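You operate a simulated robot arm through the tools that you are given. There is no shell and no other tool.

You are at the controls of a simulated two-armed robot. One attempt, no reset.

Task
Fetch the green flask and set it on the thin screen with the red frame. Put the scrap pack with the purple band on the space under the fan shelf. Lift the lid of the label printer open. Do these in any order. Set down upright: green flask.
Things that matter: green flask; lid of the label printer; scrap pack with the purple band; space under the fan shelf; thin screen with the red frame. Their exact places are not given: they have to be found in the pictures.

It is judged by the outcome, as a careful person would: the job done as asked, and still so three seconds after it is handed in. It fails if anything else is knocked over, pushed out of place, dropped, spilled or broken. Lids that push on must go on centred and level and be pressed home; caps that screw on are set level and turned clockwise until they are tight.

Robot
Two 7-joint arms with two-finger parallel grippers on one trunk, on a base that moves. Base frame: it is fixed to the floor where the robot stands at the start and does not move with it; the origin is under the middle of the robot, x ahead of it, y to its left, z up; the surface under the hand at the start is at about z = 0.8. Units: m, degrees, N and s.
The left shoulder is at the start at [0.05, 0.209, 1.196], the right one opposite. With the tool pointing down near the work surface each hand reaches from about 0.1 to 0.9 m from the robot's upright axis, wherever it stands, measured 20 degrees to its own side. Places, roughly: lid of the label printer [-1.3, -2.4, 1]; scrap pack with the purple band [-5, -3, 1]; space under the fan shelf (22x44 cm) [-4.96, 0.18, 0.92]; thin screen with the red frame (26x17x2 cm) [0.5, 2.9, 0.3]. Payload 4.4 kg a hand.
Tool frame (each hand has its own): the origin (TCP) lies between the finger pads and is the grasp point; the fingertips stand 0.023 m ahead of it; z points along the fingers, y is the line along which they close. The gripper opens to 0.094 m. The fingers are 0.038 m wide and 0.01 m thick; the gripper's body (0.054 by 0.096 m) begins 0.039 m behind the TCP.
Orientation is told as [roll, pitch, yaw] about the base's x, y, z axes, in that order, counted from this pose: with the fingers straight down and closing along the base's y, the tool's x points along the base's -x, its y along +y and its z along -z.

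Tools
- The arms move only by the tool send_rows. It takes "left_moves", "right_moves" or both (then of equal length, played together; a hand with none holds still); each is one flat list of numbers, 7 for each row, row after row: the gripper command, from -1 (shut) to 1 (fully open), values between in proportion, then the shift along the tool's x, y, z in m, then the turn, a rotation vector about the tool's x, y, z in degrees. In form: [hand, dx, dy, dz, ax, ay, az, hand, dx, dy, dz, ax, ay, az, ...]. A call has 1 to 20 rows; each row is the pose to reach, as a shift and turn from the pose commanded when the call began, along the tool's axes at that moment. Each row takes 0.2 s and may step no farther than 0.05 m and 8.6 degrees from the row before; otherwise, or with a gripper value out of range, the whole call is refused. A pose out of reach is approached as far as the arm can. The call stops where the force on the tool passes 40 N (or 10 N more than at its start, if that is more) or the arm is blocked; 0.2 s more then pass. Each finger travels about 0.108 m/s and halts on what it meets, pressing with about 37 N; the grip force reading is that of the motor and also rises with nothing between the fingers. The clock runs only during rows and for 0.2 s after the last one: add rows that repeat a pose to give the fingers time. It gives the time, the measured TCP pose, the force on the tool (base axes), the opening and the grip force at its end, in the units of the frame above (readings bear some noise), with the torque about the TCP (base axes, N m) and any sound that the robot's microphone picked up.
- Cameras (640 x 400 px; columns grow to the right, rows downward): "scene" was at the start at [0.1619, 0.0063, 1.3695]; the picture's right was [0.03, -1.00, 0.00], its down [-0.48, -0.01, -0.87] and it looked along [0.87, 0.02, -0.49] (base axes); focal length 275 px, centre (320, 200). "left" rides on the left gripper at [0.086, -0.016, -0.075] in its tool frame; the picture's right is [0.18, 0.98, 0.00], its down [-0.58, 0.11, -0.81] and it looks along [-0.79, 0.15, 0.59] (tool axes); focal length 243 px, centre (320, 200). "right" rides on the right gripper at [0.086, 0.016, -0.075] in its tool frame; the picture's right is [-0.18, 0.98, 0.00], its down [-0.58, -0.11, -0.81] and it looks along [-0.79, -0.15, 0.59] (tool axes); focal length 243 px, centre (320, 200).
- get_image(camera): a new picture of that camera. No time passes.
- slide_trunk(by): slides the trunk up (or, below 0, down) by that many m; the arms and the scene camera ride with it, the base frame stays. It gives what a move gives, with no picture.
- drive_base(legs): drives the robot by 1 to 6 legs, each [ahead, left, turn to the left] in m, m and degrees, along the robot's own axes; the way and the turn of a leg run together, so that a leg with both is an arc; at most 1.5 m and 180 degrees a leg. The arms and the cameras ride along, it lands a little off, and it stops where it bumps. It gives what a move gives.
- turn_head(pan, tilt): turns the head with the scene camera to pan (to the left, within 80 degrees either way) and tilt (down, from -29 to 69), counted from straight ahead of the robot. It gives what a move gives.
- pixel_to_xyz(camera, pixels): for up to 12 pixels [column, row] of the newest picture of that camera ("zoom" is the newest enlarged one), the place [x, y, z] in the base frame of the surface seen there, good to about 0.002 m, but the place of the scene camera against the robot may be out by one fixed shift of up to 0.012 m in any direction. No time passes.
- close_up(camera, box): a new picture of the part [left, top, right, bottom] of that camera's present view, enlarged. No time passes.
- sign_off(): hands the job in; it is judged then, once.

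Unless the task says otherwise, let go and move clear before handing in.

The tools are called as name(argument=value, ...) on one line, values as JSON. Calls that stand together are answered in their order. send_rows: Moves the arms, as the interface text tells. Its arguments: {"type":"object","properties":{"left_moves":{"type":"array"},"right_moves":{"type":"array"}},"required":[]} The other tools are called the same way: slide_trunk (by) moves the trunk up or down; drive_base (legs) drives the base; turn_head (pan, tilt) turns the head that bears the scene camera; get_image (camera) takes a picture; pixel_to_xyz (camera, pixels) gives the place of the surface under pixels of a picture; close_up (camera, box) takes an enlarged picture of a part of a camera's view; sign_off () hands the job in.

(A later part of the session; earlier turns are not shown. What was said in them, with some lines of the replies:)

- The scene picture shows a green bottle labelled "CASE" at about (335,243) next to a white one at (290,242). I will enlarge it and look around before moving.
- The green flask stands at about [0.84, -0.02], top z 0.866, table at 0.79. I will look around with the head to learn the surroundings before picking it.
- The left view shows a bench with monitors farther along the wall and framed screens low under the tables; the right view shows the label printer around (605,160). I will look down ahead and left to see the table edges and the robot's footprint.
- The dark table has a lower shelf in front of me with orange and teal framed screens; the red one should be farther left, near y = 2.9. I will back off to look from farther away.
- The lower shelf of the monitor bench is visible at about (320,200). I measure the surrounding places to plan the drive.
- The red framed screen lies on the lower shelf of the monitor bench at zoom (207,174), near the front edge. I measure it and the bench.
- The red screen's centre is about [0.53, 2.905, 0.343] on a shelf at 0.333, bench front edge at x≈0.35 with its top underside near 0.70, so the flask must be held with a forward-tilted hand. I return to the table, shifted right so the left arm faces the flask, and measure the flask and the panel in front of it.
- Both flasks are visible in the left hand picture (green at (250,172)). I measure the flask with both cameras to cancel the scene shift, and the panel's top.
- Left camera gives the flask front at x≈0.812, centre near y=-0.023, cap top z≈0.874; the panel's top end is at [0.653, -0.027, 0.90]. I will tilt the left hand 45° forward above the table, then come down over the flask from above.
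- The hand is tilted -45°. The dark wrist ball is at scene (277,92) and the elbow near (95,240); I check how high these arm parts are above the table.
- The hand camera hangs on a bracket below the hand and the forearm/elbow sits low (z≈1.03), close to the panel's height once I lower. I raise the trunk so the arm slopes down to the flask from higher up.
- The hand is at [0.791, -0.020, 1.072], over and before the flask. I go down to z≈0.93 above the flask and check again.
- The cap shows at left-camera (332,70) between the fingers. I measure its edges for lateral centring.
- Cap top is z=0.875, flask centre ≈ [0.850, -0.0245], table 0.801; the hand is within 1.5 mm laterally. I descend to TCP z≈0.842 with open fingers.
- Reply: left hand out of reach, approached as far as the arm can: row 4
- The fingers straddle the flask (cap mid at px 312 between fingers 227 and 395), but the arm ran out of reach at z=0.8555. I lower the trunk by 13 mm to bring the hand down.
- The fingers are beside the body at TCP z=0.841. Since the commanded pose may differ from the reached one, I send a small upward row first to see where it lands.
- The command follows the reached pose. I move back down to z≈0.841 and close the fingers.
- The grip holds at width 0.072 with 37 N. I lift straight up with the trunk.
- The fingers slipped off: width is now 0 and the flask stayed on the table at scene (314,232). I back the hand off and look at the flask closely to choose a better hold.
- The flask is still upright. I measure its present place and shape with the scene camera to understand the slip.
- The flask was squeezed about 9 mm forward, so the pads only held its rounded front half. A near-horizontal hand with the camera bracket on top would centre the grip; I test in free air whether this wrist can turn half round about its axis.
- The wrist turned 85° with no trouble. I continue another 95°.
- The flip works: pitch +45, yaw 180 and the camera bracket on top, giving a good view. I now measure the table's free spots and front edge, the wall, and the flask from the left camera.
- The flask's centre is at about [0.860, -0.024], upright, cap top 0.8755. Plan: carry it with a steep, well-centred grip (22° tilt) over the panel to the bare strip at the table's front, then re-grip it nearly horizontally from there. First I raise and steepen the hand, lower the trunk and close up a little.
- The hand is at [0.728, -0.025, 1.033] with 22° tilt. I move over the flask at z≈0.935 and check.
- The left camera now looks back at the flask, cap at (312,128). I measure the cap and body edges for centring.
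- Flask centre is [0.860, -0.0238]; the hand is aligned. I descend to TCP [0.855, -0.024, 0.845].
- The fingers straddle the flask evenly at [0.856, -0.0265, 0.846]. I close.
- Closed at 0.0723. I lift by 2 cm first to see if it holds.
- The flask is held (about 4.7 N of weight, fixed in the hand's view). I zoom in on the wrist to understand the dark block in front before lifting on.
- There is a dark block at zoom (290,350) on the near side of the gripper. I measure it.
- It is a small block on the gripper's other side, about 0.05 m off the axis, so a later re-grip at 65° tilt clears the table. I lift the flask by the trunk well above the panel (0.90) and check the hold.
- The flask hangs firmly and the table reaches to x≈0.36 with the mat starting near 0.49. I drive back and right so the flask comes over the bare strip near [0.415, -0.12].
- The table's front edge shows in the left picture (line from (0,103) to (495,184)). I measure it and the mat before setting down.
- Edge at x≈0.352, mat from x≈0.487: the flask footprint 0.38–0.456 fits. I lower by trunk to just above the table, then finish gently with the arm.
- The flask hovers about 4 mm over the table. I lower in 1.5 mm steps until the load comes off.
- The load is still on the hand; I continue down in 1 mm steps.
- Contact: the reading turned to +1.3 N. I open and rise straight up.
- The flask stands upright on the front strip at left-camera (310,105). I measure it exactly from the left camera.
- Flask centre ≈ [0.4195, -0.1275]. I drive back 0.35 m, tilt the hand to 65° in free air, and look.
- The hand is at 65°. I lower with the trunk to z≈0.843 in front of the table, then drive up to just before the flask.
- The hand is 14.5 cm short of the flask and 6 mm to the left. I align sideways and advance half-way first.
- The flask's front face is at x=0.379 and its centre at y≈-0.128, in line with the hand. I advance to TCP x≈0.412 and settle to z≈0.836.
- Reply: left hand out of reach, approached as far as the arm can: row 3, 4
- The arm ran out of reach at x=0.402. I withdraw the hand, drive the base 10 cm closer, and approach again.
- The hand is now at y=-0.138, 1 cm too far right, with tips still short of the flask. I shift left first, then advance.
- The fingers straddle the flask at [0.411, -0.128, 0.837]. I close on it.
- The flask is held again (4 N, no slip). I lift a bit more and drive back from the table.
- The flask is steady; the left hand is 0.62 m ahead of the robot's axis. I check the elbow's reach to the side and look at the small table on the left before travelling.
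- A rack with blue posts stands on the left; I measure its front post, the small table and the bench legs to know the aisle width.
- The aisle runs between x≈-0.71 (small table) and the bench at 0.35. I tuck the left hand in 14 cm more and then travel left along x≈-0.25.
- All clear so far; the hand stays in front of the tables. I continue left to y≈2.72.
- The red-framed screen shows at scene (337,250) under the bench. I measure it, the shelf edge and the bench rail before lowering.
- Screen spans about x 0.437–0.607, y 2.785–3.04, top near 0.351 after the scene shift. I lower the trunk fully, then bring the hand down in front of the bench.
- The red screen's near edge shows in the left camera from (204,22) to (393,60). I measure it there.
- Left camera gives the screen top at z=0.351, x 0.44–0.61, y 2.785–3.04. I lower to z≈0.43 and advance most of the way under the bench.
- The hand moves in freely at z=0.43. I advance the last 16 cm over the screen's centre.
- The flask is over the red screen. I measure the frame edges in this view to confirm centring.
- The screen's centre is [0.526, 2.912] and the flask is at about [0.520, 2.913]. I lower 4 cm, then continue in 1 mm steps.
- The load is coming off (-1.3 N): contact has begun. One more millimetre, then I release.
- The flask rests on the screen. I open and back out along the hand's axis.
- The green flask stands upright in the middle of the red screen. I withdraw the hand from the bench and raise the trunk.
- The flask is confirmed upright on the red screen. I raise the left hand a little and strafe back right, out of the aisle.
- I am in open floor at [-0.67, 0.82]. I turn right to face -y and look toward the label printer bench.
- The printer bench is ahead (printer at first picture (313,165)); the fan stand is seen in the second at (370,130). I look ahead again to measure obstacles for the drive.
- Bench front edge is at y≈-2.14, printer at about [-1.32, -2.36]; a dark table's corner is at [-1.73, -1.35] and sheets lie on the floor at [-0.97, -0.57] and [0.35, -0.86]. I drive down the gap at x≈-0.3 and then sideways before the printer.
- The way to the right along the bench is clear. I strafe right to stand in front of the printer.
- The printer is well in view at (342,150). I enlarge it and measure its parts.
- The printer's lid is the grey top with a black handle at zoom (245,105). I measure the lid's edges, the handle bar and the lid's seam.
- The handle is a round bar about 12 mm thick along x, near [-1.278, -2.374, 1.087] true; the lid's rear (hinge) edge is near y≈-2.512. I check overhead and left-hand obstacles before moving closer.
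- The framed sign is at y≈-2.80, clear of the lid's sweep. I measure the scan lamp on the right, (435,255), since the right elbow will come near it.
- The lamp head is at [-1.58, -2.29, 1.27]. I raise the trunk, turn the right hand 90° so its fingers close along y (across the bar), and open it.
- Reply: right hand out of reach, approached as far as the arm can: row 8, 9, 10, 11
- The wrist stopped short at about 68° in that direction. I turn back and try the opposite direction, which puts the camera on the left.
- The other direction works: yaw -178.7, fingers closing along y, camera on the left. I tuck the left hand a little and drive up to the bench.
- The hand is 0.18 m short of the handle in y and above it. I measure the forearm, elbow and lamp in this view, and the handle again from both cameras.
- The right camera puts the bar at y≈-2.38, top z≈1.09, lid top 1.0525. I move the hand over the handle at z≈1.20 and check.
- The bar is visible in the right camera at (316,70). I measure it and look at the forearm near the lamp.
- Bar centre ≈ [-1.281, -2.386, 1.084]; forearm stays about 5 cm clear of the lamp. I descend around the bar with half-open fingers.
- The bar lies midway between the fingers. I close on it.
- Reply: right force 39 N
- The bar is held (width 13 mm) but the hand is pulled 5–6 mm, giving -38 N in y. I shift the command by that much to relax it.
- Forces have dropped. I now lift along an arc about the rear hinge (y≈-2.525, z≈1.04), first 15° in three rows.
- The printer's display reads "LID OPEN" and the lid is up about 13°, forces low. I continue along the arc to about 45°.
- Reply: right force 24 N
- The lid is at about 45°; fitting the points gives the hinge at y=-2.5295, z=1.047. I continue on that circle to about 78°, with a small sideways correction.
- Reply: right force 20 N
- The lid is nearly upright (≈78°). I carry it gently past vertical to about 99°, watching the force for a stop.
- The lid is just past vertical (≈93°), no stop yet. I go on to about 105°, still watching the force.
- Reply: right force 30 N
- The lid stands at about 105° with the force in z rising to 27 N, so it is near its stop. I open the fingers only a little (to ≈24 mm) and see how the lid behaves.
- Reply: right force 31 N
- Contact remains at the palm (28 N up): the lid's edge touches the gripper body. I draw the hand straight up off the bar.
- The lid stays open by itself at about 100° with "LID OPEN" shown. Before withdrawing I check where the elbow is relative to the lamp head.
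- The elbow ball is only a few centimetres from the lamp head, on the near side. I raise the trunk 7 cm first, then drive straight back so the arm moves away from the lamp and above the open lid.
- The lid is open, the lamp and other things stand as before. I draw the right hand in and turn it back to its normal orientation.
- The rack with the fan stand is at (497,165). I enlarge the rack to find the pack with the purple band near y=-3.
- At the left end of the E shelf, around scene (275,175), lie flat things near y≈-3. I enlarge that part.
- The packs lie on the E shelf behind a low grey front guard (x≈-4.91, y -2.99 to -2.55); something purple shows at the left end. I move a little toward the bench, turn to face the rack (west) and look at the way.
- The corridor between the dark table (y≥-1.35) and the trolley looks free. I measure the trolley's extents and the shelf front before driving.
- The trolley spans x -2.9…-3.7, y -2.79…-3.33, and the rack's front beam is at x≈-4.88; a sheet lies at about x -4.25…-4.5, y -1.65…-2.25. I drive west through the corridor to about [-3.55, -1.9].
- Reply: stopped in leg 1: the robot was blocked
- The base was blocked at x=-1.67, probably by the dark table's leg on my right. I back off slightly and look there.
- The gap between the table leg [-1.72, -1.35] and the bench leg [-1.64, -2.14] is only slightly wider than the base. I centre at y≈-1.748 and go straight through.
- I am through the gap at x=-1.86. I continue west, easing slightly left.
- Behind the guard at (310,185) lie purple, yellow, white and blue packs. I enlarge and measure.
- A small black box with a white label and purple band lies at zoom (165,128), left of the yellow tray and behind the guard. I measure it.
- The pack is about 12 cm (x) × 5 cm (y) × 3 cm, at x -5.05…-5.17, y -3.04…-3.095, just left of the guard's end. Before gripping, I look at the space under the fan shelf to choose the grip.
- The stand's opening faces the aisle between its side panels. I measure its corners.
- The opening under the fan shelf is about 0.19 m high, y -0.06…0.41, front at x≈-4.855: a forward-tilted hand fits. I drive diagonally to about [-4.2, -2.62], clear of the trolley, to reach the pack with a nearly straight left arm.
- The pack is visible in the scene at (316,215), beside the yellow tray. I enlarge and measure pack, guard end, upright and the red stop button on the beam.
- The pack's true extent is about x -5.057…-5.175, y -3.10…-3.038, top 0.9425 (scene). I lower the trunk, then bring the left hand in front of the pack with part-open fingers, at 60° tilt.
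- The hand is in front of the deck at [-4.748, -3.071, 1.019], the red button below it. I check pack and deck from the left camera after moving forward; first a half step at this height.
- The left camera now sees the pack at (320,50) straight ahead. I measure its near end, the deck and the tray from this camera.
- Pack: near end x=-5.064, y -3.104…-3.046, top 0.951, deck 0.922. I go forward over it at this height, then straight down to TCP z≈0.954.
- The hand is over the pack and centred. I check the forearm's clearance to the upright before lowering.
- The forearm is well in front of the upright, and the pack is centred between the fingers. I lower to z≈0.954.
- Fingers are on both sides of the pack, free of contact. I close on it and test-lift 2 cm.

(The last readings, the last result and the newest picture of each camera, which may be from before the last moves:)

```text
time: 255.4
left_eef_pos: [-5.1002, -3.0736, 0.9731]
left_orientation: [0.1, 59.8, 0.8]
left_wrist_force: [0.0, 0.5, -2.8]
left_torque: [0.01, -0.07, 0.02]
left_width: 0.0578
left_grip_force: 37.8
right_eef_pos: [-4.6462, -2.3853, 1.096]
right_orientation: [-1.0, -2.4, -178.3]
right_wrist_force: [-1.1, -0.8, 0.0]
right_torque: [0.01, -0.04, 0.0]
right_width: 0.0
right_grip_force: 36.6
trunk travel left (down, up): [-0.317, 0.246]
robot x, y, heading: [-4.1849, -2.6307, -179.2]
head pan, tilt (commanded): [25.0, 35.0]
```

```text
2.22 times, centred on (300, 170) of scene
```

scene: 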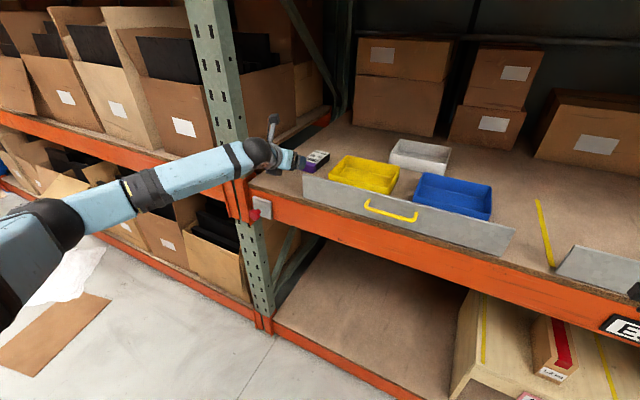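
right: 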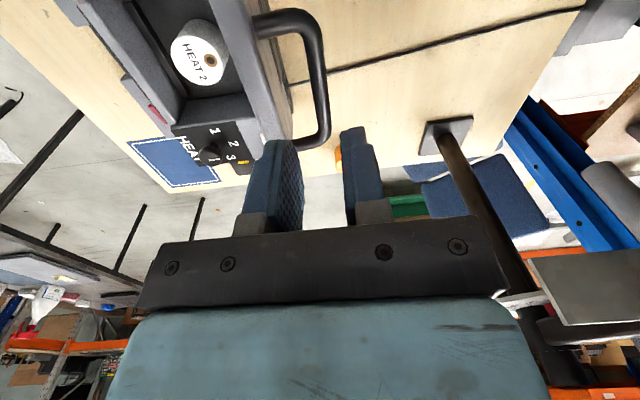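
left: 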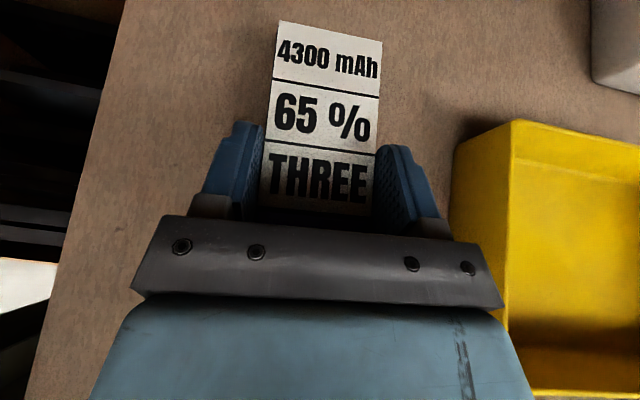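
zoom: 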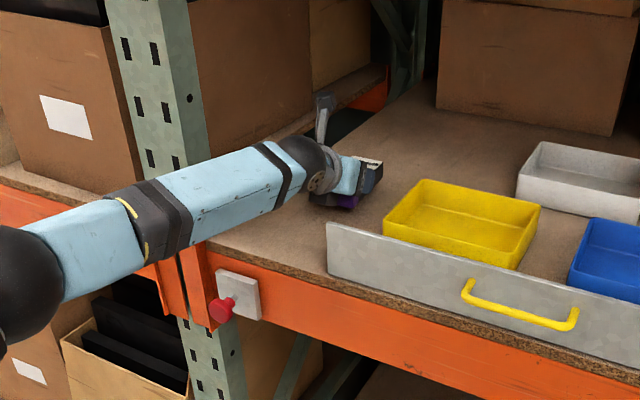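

The pack is held (2.8 N). I lift 6 cm more and draw the arm back out of the rack.

slide_trunk(by=0.07)

send_rows(left_moves=[-1, -0.0219, 0, -0.0379, 0, 0, 0, -1, -0.0438, 0, -0.0758, 0, 0, 0, -1, -0.0656, 0, -0.1136, 0, 0, 0, -1, -0.0875, 0, -0.1515, 0, 0, 0, -1, -0.1094, 0, -0.1894, 0, 0, 0, -1, -0.1313, 0, -0.2273, 0, 0, 0, -1, -0.1531, 0, -0.2652, 0, 0, 0, -1, -0.175, 0, -0.303, 0, 0, 0])

get_image(camera="left")

get_image(camera="scene")

```text
time: 256.5
left_eef_pos: [-5.1001, -3.0739, 1.0436]
left_orientation: [0.1, 60.0, 0.8]
left_wrist_force: [-0.2, 0.8, -3.6]
left_torque: [0.02, -0.06, 0.0]
left_width: 0.0579
left_grip_force: 36.3
right_eef_pos: [-4.6451, -2.385, 1.1654]
right_orientation: [-1.1, -2.2, -178.3]
right_wrist_force: [0.3, -0.1, -0.6]
right_torque: [0.02, 0.03, 0.0]
right_width: 0.0
right_grip_force: 37.0
trunk travel left (down, up): [-0.387, 0.176]
robot x, y, heading: [-4.1821, -2.6306, -179.2]
head pan, tilt (commanded): [25.0, 35.0]
```

```text
time: 258.3
left_eef_pos: [-4.7491, -3.069, 1.0455]
left_orientation: [0.3, 60.0, 0.9]
left_wrist_force: [0.6, -0.1, -2.0]
left_torque: [-0.01, -0.06, 0.01]
left_width: 0.0579
left_grip_force: 36.9
right_eef_pos: [-4.6438, -2.3841, 1.1659]
right_orientation: [-1.2, -2.3, -178.4]
right_wrist_force: [0.5, -0.2, 0.0]
right_torque: [0.0, 0.04, -0.01]
right_width: 0.0001
right_grip_force: 37.5
trunk travel left (down, up): [-0.387, 0.176]
robot x, y, heading: [-4.1802, -2.6336, -179.2]
head pan, tilt (commanded): [25.0, 35.0]
```

```text
taken
```

left: 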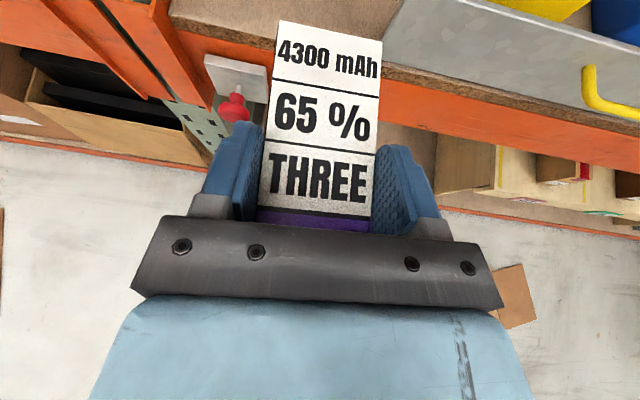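

```text
taken
```

scene: 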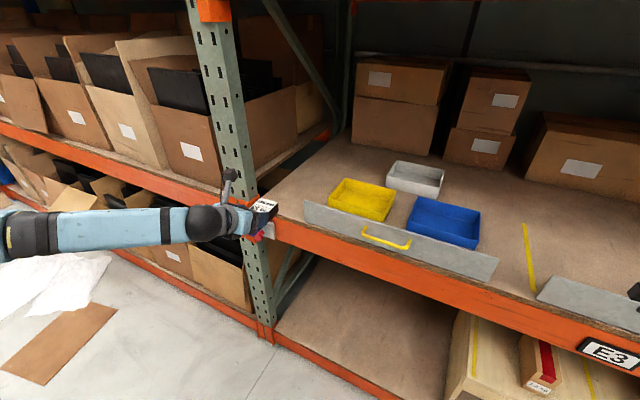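

The pack is out and steady. I tuck the hand toward the robot, then look to the right to plan the way round the speckled table to the fan shelf.

send_rows(left_moves=[-1, -0.01, 0.04, -0.0173, 0, 0, 0, -1, -0.02, 0.08, -0.0346, 0, 0, 0, -1, -0.03, 0.12, -0.052, 0, 0, 0, -1, -0.04, 0.16, -0.0693, 0, 0, 0, -1, -0.05, 0.2, -0.0866, 0, 0, 0, -1, -0.06, 0.24, -0.104, 0, 0, 0])

drive_base(legs=[[-0.4, -0.4, -1], [-0.3, -0.35, 0]])

turn_head(pan=-60, tilt=25)

get_image(camera="scene")

get_image(camera="left")

```text
time: 259.7
left_eef_pos: [-4.6329, -2.827, 1.0488]
left_orientation: [0.0, 59.8, 0.6]
left_wrist_force: [-1.1, 0.7, -2.1]
left_torque: [-0.02, -0.09, 0.01]
left_width: 0.0579
left_grip_force: 37.2
right_eef_pos: [-4.6443, -2.3848, 1.1644]
right_orientation: [-1.0, -2.3, -178.3]
right_wrist_force: [-1.0, 0.7, 0.1]
right_torque: [-0.07, 0.01, 0.03]
right_width: 0.0001
right_grip_force: 36.6
trunk travel left (down, up): [-0.387, 0.176]
robot x, y, heading: [-4.1827, -2.6291, -179.1]
head pan, tilt (commanded): [25.0, 35.0]
```

```text
time: 267.0
left_eef_pos: [-3.9257, -2.0708, 1.0477]
left_orientation: [0.1, 59.9, -1.0]
left_wrist_force: [0.3, -0.3, -3.1]
left_torque: [-0.02, -0.07, -0.02]
left_width: 0.0577
left_grip_force: 37.1
right_eef_pos: [-3.9245, -1.6285, 1.1654]
right_orientation: [-1.0, -2.4, 179.9]
right_wrist_force: [-0.3, 0.5, 0.0]
right_torque: [-0.04, -0.01, 0.01]
right_width: 0.0
right_grip_force: 37.1
trunk travel left (down, up): [-0.387, 0.176]
robot x, y, heading: [-3.4662, -1.8852, 178.8]
head pan, tilt (commanded): [25.0, 35.0]
```

```text
time: 268.6
left_eef_pos: [-3.9253, -2.0718, 1.0479]
left_orientation: [0.1, 60.0, -1.0]
left_wrist_force: [1.0, 0.8, -1.8]
left_torque: [0.03, -0.06, 0.01]
left_width: 0.0577
left_grip_force: 37.1
right_eef_pos: [-3.9225, -1.628, 1.1663]
right_orientation: [-1.0, -2.2, 179.9]
right_wrist_force: [-0.2, 0.6, -0.5]
right_torque: [0.0, 0.02, 0.0]
right_width: 0.0
right_grip_force: 37.0
trunk travel left (down, up): [-0.387, 0.176]
robot x, y, heading: [-3.4685, -1.8893, 179.1]
head pan, tilt (commanded): [-60.0, 25.0]
```

```text
taken
```

scene: 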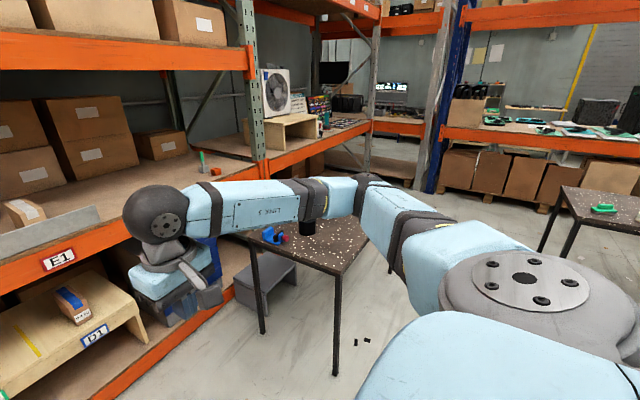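

```text
taken
```

left: 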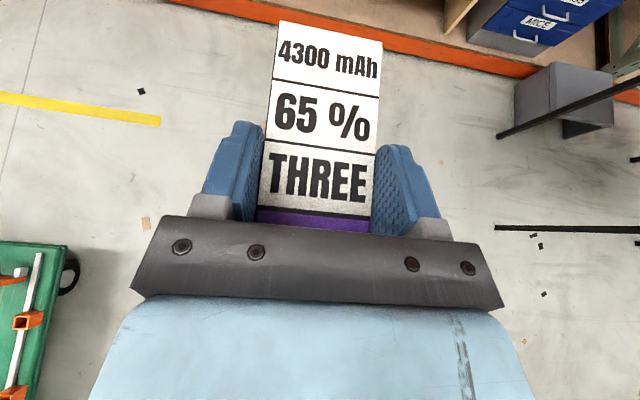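

The speckled table blocks the direct way; its legs are at (263,330), (335,375) and (390,270). I measure them and the far right table.

pixel_to_xyz(camera="scene", pixels=[[263, 330], [335, 372], [390, 270], [340, 268], [245, 240], [365, 225], [545, 250], [570, 245], [560, 190], [600, 205], [440, 195], [265, 295]])

close_up(camera="scene", box=[230, 60, 400, 190])

```text
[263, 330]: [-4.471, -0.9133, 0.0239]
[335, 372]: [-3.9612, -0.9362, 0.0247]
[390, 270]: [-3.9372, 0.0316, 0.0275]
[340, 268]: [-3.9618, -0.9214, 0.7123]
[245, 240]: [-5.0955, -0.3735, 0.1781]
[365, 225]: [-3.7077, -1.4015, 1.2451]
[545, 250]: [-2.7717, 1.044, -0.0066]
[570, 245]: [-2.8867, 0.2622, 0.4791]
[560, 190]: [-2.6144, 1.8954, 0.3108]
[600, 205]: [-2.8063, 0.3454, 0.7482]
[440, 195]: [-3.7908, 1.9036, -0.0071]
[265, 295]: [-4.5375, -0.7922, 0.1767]
```

```text
3.08 times, centred on (315, 125) of scene
```

zoom: 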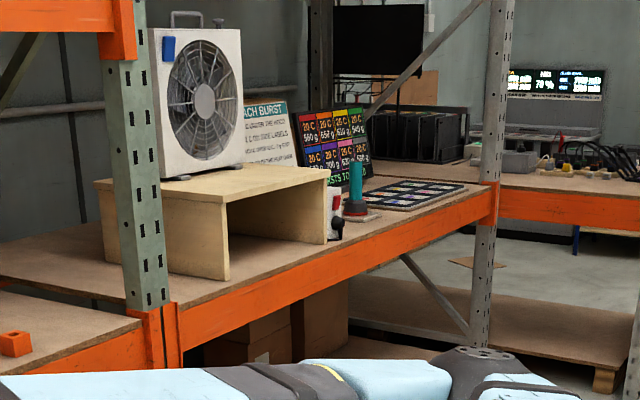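

Table 1 spans x -3.94…-4.47, y -0.93…0.03; table 2 begins at x=-2.89, y≥0.26. I strafe right along x≈-3.42 between them to y≈0.48.

drive_base(legs=[[-0.04, -1.15, 0.9], [0, -1.2, 0]])

turn_head(pan=0, tilt=30)

get_image(camera="scene")

```text
time: 289.4
left_eef_pos: [-3.8665, 0.2747, 1.0477]
left_orientation: [0.1, 59.9, 0.7]
left_wrist_force: [-0.2, 0.0, -2.1]
left_torque: [0.01, -0.05, -0.01]
left_width: 0.0579
left_grip_force: 37.1
right_eef_pos: [-3.8775, 0.7174, 1.166]
right_orientation: [-0.9, -2.3, -178.4]
right_wrist_force: [0.3, -0.4, 0.3]
right_torque: [-0.01, 0.01, 0.0]
right_width: 0.0002
right_grip_force: 37.3
trunk travel left (down, up): [-0.387, 0.176]
robot x, y, heading: [-3.4107, 0.4735, -179.4]
head pan, tilt (commanded): [-60.0, 25.0]
```

```text
time: 290.7
left_eef_pos: [-3.8661, 0.2749, 1.0465]
left_orientation: [0.1, 60.0, 0.7]
left_wrist_force: [-0.4, 0.4, -2.9]
left_torque: [0.02, -0.07, -0.05]
left_width: 0.0579
left_grip_force: 37.2
right_eef_pos: [-3.8777, 0.7164, 1.1659]
right_orientation: [-1.0, -2.3, -178.3]
right_wrist_force: [-1.1, -0.1, 0.0]
right_torque: [0.01, -0.01, 0.0]
right_width: 0.0
right_grip_force: 37.0
trunk travel left (down, up): [-0.387, 0.176]
robot x, y, heading: [-3.415, 0.4695, -179.5]
head pan, tilt (commanded): [0.0, 30.0]
```

```text
taken
```

scene: 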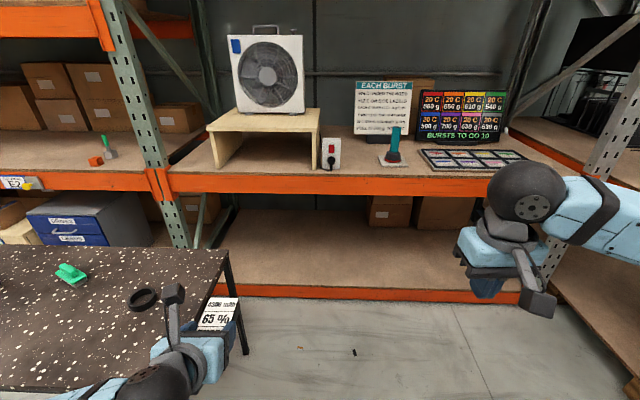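

The fan shelf is ahead at (265,140). I measure the stand and table 1's near corner before driving in.

pixel_to_xyz(camera="scene", pixels=[[215, 160], [216, 140], [316, 165], [317, 138], [265, 155], [265, 132], [225, 255], [235, 350], [330, 150], [265, 170], [210, 115], [320, 112]])

close_up(camera="scene", box=[180, 80, 360, 200])

```text
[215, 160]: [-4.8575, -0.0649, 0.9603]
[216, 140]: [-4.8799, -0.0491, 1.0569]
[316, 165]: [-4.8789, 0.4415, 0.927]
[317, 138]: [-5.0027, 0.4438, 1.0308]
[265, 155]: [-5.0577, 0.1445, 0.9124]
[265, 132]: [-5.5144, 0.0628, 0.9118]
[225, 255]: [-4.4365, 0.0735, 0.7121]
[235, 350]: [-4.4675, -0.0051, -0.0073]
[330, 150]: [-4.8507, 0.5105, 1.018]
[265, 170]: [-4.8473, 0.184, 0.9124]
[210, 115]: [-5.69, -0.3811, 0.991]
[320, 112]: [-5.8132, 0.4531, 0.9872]
```

```text
3.33 times, centred on (270, 140) of scene
```

zoom: 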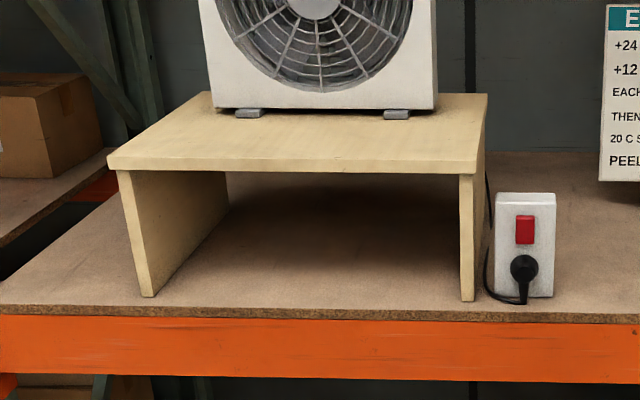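

I measure the slab's front face and the panels in this enlarged view.

pixel_to_xyz(camera="zoom", pixels=[[300, 168], [300, 160], [140, 178], [467, 180], [148, 290], [467, 295], [200, 230], [300, 290], [300, 240], [462, 240], [130, 165], [470, 165]])

```text
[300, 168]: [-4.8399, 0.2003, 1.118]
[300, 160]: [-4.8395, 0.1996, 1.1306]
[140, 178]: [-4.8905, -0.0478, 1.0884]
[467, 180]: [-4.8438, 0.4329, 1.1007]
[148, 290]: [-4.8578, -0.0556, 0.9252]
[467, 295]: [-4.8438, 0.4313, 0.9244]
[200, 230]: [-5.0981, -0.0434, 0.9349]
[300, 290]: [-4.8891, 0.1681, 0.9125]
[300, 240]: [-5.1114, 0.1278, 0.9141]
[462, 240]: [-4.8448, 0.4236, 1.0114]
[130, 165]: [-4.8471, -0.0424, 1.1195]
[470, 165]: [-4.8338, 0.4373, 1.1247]
```

Slab underside is at about z 1.12 (true), panels' inner faces y≈-0.045 and 0.42, deck 0.921. I drive ahead 0.69 m beside table 1.

drive_base(legs=[[0.35, -0.015, -0.3], [0.34, 0, 0]])

get_image(camera="left")

turn_head(pan=20, tilt=25)

get_image(camera="scene")

```text
time: 294.8
left_eef_pos: [-4.5617, 0.2889, 1.0466]
left_orientation: [0.1, 59.9, 0.3]
left_wrist_force: [-0.6, 0.2, -3.4]
left_torque: [0.05, -0.08, -0.02]
left_width: 0.0579
left_grip_force: 36.4
right_eef_pos: [-4.5683, 0.732, 1.1664]
right_orientation: [-1.0, -2.3, -178.8]
right_wrist_force: [-0.3, 1.1, 0.4]
right_torque: [0.0, -0.02, -0.02]
right_width: 0.0001
right_grip_force: 36.7
trunk travel left (down, up): [-0.387, 0.176]
robot x, y, heading: [-4.1061, 0.4817, -179.9]
head pan, tilt (commanded): [0.0, 30.0]
```

```text
taken
```

left: 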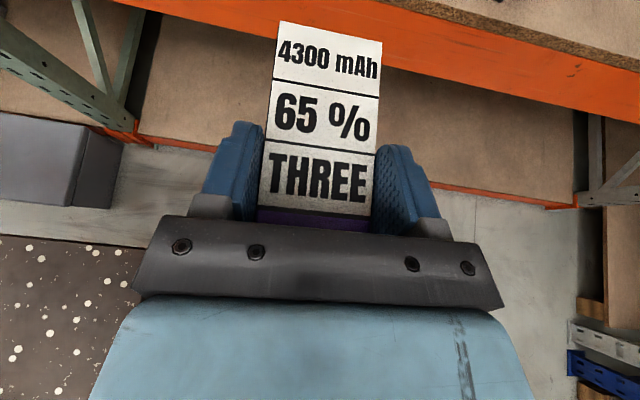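

```text
time: 295.6
left_eef_pos: [-4.5585, 0.289, 1.0467]
left_orientation: [0.1, 60.0, 0.3]
left_wrist_force: [0.3, -0.5, -3.2]
left_torque: [0.02, -0.07, 0.03]
left_width: 0.0577
left_grip_force: 37.4
right_eef_pos: [-4.5667, 0.7314, 1.1659]
right_orientation: [-0.9, -2.4, -178.8]
right_wrist_force: [-0.5, -0.8, 1.1]
right_torque: [-0.01, -0.02, 0.0]
right_width: 0.0
right_grip_force: 37.1
trunk travel left (down, up): [-0.387, 0.176]
robot x, y, heading: [-4.1056, 0.4814, -179.7]
head pan, tilt (commanded): [20.0, 25.0]
```

```text
taken
```

scene: 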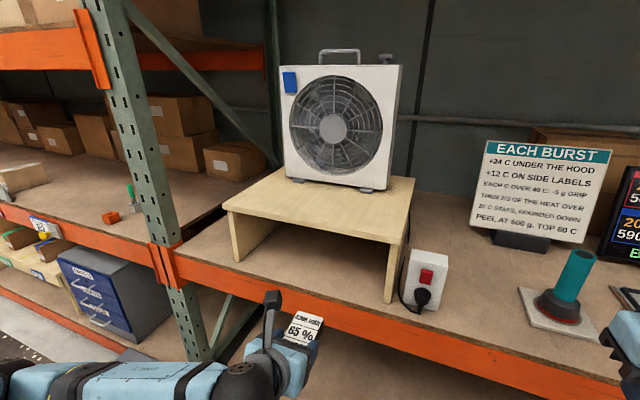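

The stand is ahead of the hand. I lower to z≈0.97 and align with y≈0.185 in front of the opening, then check.

send_rows(left_moves=[-1, -0.0166, -0.026, 0.0096, 0, 0, 0, -1, -0.0332, -0.052, 0.0192, 0, 0, 0, -1, -0.0498, -0.078, 0.0288, 0, 0, 0, -1, -0.0664, -0.104, 0.0384, 0, 0, 0])

get_image(camera="left")

get_image(camera="scene")

```text
time: 296.6
left_eef_pos: [-4.5618, 0.1846, 0.97]
left_orientation: [0.3, 60.0, 0.4]
left_wrist_force: [0.3, -0.2, -2.2]
left_torque: [-0.02, -0.08, 0.02]
left_width: 0.0578
left_grip_force: 37.1
right_eef_pos: [-4.5681, 0.7318, 1.1663]
right_orientation: [-1.1, -2.3, -178.7]
right_wrist_force: [0.4, 0.1, -0.2]
right_torque: [0.01, 0.02, -0.02]
right_width: 0.0
right_grip_force: 36.8
trunk travel left (down, up): [-0.387, 0.176]
robot x, y, heading: [-4.1077, 0.4855, -179.9]
head pan, tilt (commanded): [20.0, 25.0]
```

```text
taken
```

left: 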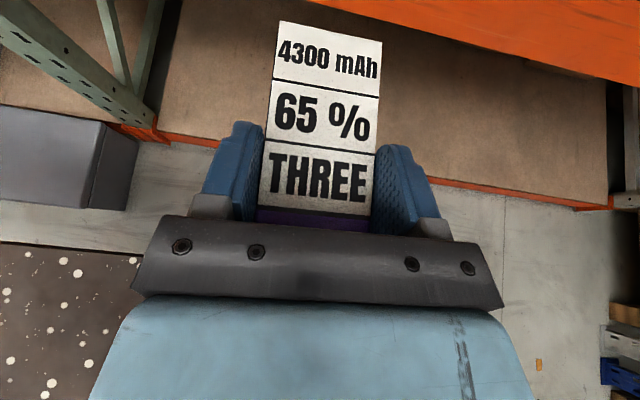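

```text
taken
```

scene: 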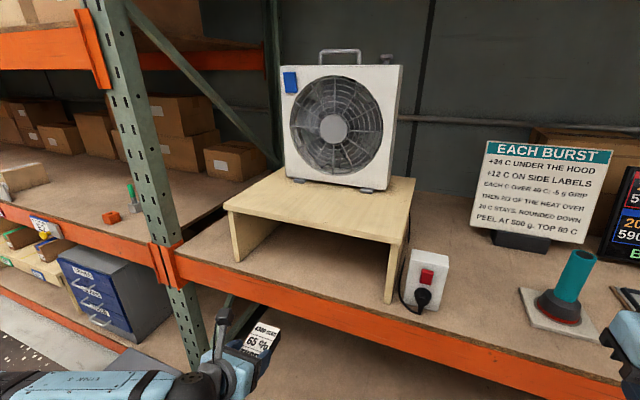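

The pack hangs 1.6 cm above deck level. I advance 20 cm toward the opening and look.

send_rows(left_moves=[-1, 0.02, 0, 0.0346, 0, 0, 0, -1, 0.04, 0, 0.0693, 0, 0, 0, -1, 0.06, 0, 0.1039, 0, 0, 0, -1, 0.08, 0, 0.1386, 0, 0, 0, -1, 0.1, 0, 0.1732, 0, 0, 0])

get_image(camera="left")

close_up(camera="scene", box=[150, 150, 450, 380])

```text
time: 297.8
left_eef_pos: [-4.7605, 0.1851, 0.97]
left_orientation: [0.0, 59.8, 0.2]
left_wrist_force: [-0.1, 0.0, -2.5]
left_torque: [0.01, -0.06, -0.04]
left_width: 0.0578
left_grip_force: 37.1
right_eef_pos: [-4.5694, 0.7327, 1.1644]
right_orientation: [-1.1, -2.3, -178.7]
right_wrist_force: [0.7, -0.2, -0.4]
right_torque: [0.03, -0.03, -0.03]
right_width: 0.0
right_grip_force: 36.6
trunk travel left (down, up): [-0.387, 0.176]
robot x, y, heading: [-4.1063, 0.4844, -180.0]
head pan, tilt (commanded): [20.0, 25.0]
```

```text
taken
```

left: 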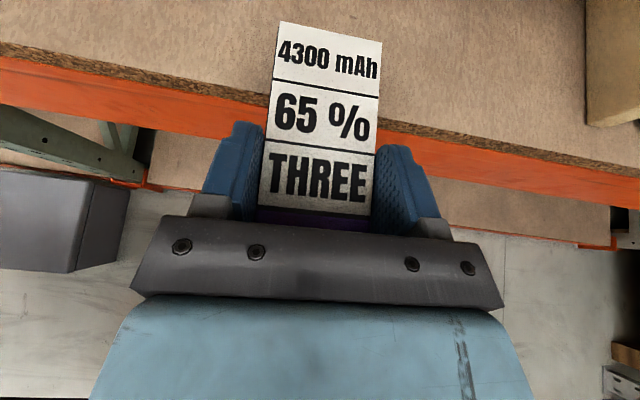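

```text
1.74 times, centred on (300, 265) of scene
```

zoom: 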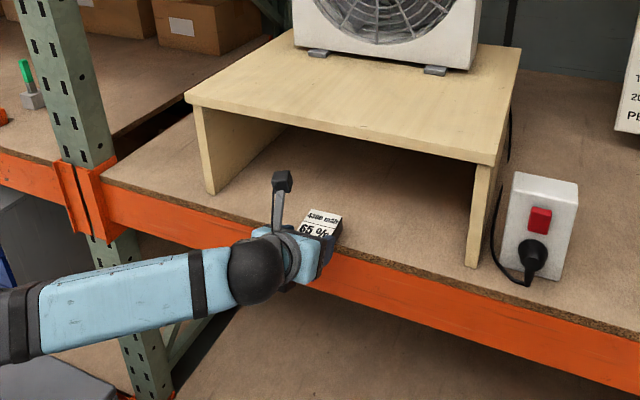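

The pack's tip is over the deck edge. I measure the top of the hand's camera against the slab's front edge before going under.

pixel_to_xyz(camera="zoom", pixels=[[282, 174], [282, 188], [280, 200], [300, 132], [330, 138], [250, 118], [490, 162], [320, 215], [210, 190], [472, 262]])

pixel_to_xyz(camera="left", pixels=[[450, 60], [200, 60], [600, 60], [590, 110], [330, 60], [400, 125]])

```text
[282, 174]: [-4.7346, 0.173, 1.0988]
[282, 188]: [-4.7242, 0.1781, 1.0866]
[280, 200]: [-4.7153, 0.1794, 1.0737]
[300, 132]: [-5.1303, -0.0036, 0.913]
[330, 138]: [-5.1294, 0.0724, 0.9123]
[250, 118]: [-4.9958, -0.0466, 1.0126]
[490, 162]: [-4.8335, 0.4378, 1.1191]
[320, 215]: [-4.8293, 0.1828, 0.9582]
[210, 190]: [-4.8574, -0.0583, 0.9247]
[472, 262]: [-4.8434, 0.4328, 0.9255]
```

```text
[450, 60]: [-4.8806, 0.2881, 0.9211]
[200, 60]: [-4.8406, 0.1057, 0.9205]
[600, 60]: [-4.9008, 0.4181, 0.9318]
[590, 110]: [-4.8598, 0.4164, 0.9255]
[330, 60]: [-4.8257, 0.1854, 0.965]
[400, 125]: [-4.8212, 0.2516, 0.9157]
```

Camera top is at scene z≈1.099 while the slab's underside is about 1.114: tight. I probe the slab's front face rows more finely.

close_up(camera="scene", box=[225, 190, 415, 270])

pixel_to_xyz(camera="zoom", pixels=[[250, 82], [250, 88], [250, 92], [250, 96], [250, 100], [250, 104], [350, 105], [350, 110], [350, 114], [350, 118], [350, 122]])

```text
3.37 times, centred on (320, 230) of scene
```

zoom: 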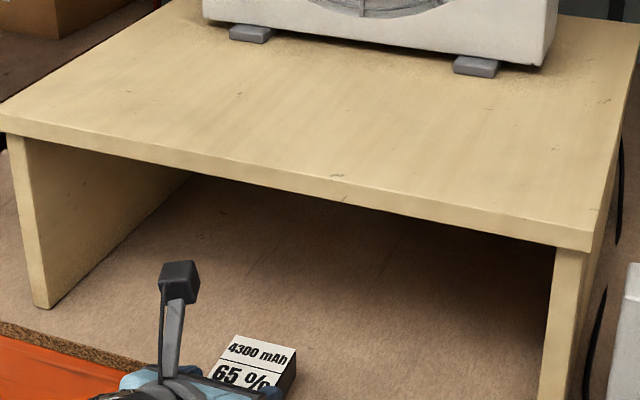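

```text
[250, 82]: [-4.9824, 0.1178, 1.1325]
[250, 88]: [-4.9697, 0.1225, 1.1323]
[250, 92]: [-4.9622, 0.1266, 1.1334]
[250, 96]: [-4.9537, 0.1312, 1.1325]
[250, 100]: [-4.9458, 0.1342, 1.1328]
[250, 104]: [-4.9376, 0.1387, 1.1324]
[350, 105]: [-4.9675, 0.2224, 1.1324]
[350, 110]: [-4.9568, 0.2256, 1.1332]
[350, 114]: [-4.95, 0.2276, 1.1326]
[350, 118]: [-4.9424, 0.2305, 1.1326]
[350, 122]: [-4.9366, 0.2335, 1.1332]
```

The slab's front edge runs at about rows 163–185 there. I probe it and the camera's top corner.

pixel_to_xyz(camera="zoom", pixels=[[250, 164], [250, 168], [250, 172], [250, 176], [250, 180], [250, 184], [250, 188], [180, 264], [168, 268], [195, 264], [180, 280], [160, 285]])

```text
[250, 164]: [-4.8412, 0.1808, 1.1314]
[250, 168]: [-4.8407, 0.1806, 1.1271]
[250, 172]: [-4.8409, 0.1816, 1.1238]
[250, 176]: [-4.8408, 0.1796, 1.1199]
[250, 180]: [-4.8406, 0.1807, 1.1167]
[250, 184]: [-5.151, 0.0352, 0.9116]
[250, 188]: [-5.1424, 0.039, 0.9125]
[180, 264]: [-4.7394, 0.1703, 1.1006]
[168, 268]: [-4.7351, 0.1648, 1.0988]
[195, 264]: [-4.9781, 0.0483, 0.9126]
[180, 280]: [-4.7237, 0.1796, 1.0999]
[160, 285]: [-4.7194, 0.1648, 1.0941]
```

Slab underside 1.114, camera top 1.101 (scene) at TCP z=0.970. I lower 9 mm, giving over 2 cm clearance above and about 7 mm under the pack, then advance under the shelf.

send_rows(left_moves=[-1, -0.0078, 0, 0.0045, 0, 0, 0, -1, 0.0095, 0, 0.0344, 0, 0, 0, -1, 0.0267, 0, 0.0643, 0, 0, 0, -1, 0.044, 0, 0.0941, 0, 0, 0, -1, 0.0612, 0, 0.124, 0, 0, 0, -1, 0.0785, 0, 0.1539, 0, 0, 0])

get_image(camera="left")

close_up(camera="scene", box=[180, 150, 440, 340])

```text
time: 299.2
left_eef_pos: [-4.9322, 0.1835, 0.9616]
left_orientation: [0.1, 59.8, 0.2]
left_wrist_force: [-0.9, -1.2, -3.5]
left_torque: [-0.01, -0.06, -0.01]
left_width: 0.0576
left_grip_force: 37.1
right_eef_pos: [-4.5679, 0.733, 1.1659]
right_orientation: [-1.0, -2.2, -178.7]
right_wrist_force: [-1.1, 0.4, 0.2]
right_torque: [0.0, 0.0, 0.04]
right_width: 0.0
right_grip_force: 37.4
trunk travel left (down, up): [-0.387, 0.176]
robot x, y, heading: [-4.1055, 0.4817, -180.0]
head pan, tilt (commanded): [20.0, 25.0]
```

```text
taken
```

left: 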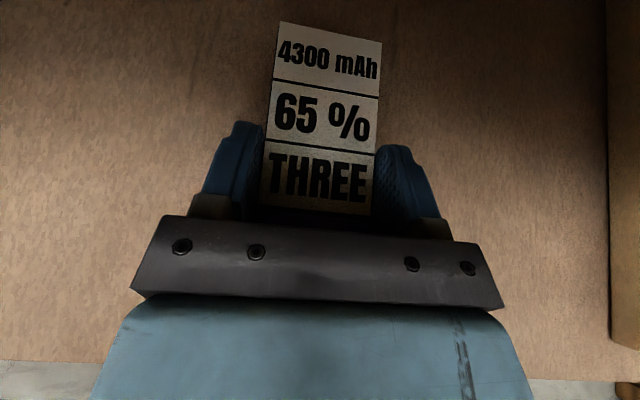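

```text
2.11 times, centred on (310, 245) of scene
```

zoom: 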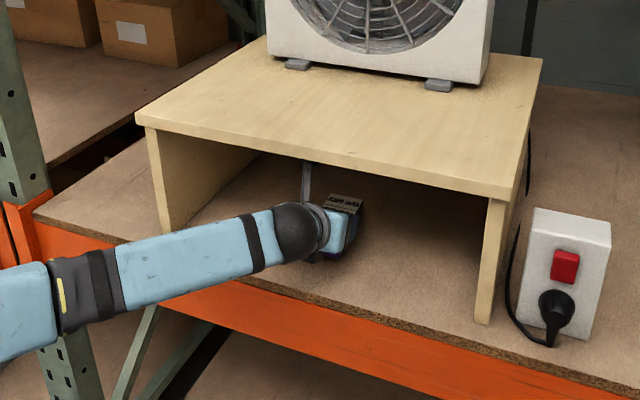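

The pack is under the shelf at about [-4.955, 0.184], no contact. I lower in small steps onto the deck.

send_rows(left_moves=[-1, -0.0026, 0, 0.0015, 0, 0, 0, -1, -0.0048, 0, 0.0028, 0, 0, 0, -1, -0.0061, 0, 0.0035, 0, 0, 0])

```text
time: 300.0
left_eef_pos: [-4.9327, 0.1845, 0.9561]
left_orientation: [0.1, 60.0, 0.2]
left_wrist_force: [-1.2, -1.0, 0.4]
left_torque: [-0.13, 0.27, 0.07]
left_width: 0.0578
left_grip_force: 36.9
right_eef_pos: [-4.5674, 0.7323, 1.1676]
right_orientation: [-1.0, -2.3, -178.8]
right_wrist_force: [-0.1, -0.1, 0.9]
right_torque: [0.0, 0.02, -0.01]
right_width: 0.0
right_grip_force: 36.8
trunk travel left (down, up): [-0.387, 0.176]
robot x, y, heading: [-4.1076, 0.4797, -179.7]
head pan, tilt (commanded): [20.0, 25.0]
```

The load is off (+0.4 N): the far end touches. I lower 1.5 mm more to seat it, then open.

send_rows(left_moves=[-1, -0.0009, 0, 0.0005, 0, 0, 0, -1, -0.0015, 0, 0.0009, 0, 0, 0])

send_rows(left_moves=[0, 0, 0, 0, 0, 0, 0, 0.65, 0, 0, 0, 0, 0, 0, 0.65, 0, 0, 0, 0, 0, 0, 0.65, 0, 0, 0, 0, 0, 0])

get_image(camera="left")

```text
time: 300.6
left_eef_pos: [-4.9313, 0.1836, 0.9559]
left_orientation: [0.2, 60.2, 0.4]
left_wrist_force: [-4.3, -3.0, 10.0]
left_torque: [-0.32, 0.34, 0.01]
left_width: 0.0578
left_grip_force: 36.9
right_eef_pos: [-4.5673, 0.7315, 1.1669]
right_orientation: [-1.1, -2.4, -178.7]
right_wrist_force: [0.1, -0.5, 0.0]
right_torque: [0.0, 0.01, -0.01]
right_width: 0.0002
right_grip_force: 37.5
trunk travel left (down, up): [-0.387, 0.176]
robot x, y, heading: [-4.1078, 0.481, -179.7]
head pan, tilt (commanded): [20.0, 25.0]
```

```text
time: 301.6
left_eef_pos: [-4.931, 0.1847, 0.9531]
left_orientation: [0.1, 59.8, 0.3]
left_wrist_force: [0.1, 0.5, 1.2]
left_torque: [-0.01, 0.05, -0.01]
left_width: 0.0777
left_grip_force: 0.0
right_eef_pos: [-4.568, 0.7309, 1.1652]
right_orientation: [-1.0, -2.4, -178.9]
right_wrist_force: [0.2, -0.4, 0.3]
right_torque: [-0.01, 0.01, -0.01]
right_width: 0.0
right_grip_force: 37.2
trunk travel left (down, up): [-0.387, 0.176]
robot x, y, heading: [-4.1066, 0.4807, -179.9]
head pan, tilt (commanded): [20.0, 25.0]
```

```text
taken
```

left: 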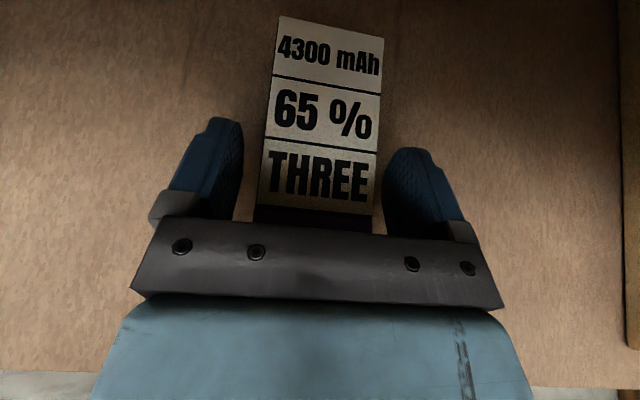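

The pack lies flat on the deck, released. I rise 5 mm and draw the hand straight back out.

send_rows(left_moves=[0.65, 0.0043, 0, -0.0025, 0, 0, 0, 0.65, -0.0057, 0, -0.0198, 0, 0, 0, 0.65, -0.0207, 0, -0.0458, 0, 0, 0, 0.65, -0.0407, 0, -0.0804, 0, 0, 0, 0.65, -0.0607, 0, -0.1151, 0, 0, 0, 0.65, -0.0807, 0, -0.1497, 0, 0, 0, 0.65, -0.1007, 0, -0.1844, 0, 0, 0, 0.65, -0.1257, 0, -0.2277, 0, 0, 0])

get_image(camera="left")

close_up(camera="scene", box=[180, 150, 440, 340])

```text
time: 303.4
left_eef_pos: [-4.6698, 0.1847, 0.9591]
left_orientation: [0.2, 60.0, 0.3]
left_wrist_force: [-0.3, 0.6, -0.4]
left_torque: [0.0, -0.02, 0.02]
left_width: 0.0776
left_grip_force: 0.0
right_eef_pos: [-4.5663, 0.7326, 1.1662]
right_orientation: [-1.2, -2.4, -178.8]
right_wrist_force: [-0.4, 0.0, 0.7]
right_torque: [0.01, 0.01, -0.01]
right_width: 0.0
right_grip_force: 37.1
trunk travel left (down, up): [-0.387, 0.176]
robot x, y, heading: [-4.1036, 0.4803, -179.8]
head pan, tilt (commanded): [20.0, 25.0]
```

```text
taken
```

left: 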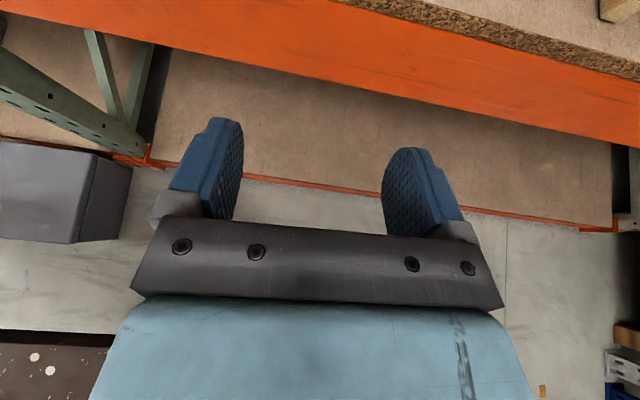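

```text
2.11 times, centred on (310, 245) of scene
```

zoom: 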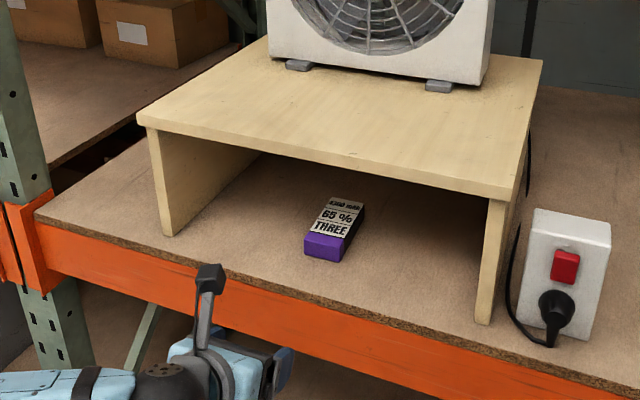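

The pack with the purple band lies flat under the fan shelf at zoom (335,228). I measure it to confirm it is wholly within the space.

pixel_to_xyz(camera="zoom", pixels=[[308, 238], [343, 244], [330, 255], [328, 200], [362, 207], [335, 220], [345, 258], [220, 300]])

get_image(camera="scene")

```text
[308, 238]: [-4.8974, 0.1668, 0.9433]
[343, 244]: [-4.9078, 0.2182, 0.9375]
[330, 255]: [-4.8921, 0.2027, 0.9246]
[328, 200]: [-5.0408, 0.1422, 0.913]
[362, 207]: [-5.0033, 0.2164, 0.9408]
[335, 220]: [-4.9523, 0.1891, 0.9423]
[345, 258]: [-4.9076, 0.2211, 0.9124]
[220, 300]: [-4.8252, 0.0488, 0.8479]
```

```text
taken
```

scene: 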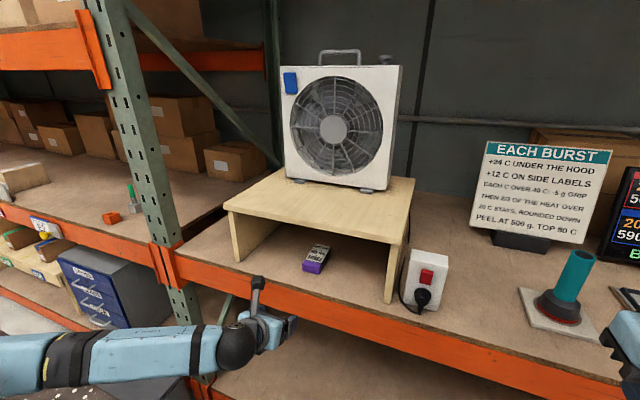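

The pack spans x -4.892…-5.01, y 0.16…0.22, fully within the space, and the fan stands untouched. I back away to be clear of everything.

drive_base(legs=[[-0.25, 0, 0]])

get_image(camera="scene")

```text
time: 305.2
left_eef_pos: [-4.4268, 0.186, 0.9579]
left_orientation: [0.1, 59.9, 0.1]
left_wrist_force: [0.5, -0.7, 0.2]
left_torque: [0.05, 0.01, 0.0]
left_width: 0.0779
left_grip_force: 0.0
right_eef_pos: [-4.3217, 0.7337, 1.1659]
right_orientation: [-1.0, -2.4, -179.0]
right_wrist_force: [-0.2, 0.6, 1.6]
right_torque: [-0.02, -0.01, 0.01]
right_width: 0.0
right_grip_force: 37.1
trunk travel left (down, up): [-0.387, 0.176]
robot x, y, heading: [-3.8664, 0.4817, -180.0]
head pan, tilt (commanded): [20.0, 25.0]
```

```text
taken
```

scene: 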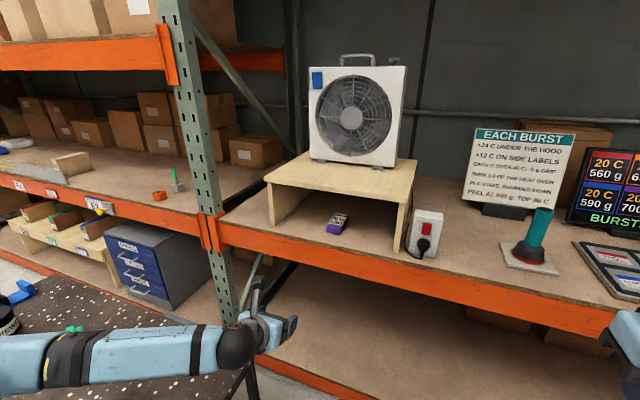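

The pack lies under the fan shelf at (337,224) and the hands are clear. The flask stood upright on the red screen, and the printer lid stayed open for over 7 s after I let go. I hand the job in.

sign_off()

```text
The job is handed in.
```

All three tasks are done and the job is handed in.

- **Green flask:** it stands upright near the centre of the thin screen with the red frame, on the lower shelf of the monitor bench. My first grip slipped and slid it about 1 cm along the table. I then moved it to the front of the table, re-gripped it and carried it over.
- **Label printer:** the lid is open to about 100–105° and the display reads "LID OPEN". It held that position for more than 7 seconds after I let go. I did not go back to check it before handing in.
- **Scrap pack with the purple band:** it lies flat under the fan shelf, fully inside the space. The fan and its stand were not touched.

On the way to the rack the base bumped once and stopped, most likely against a leg of the dark table beside the printer bench. The spray bottles and other things on that table were still upright afterwards, but I could not confirm the table had not shifted slightly.
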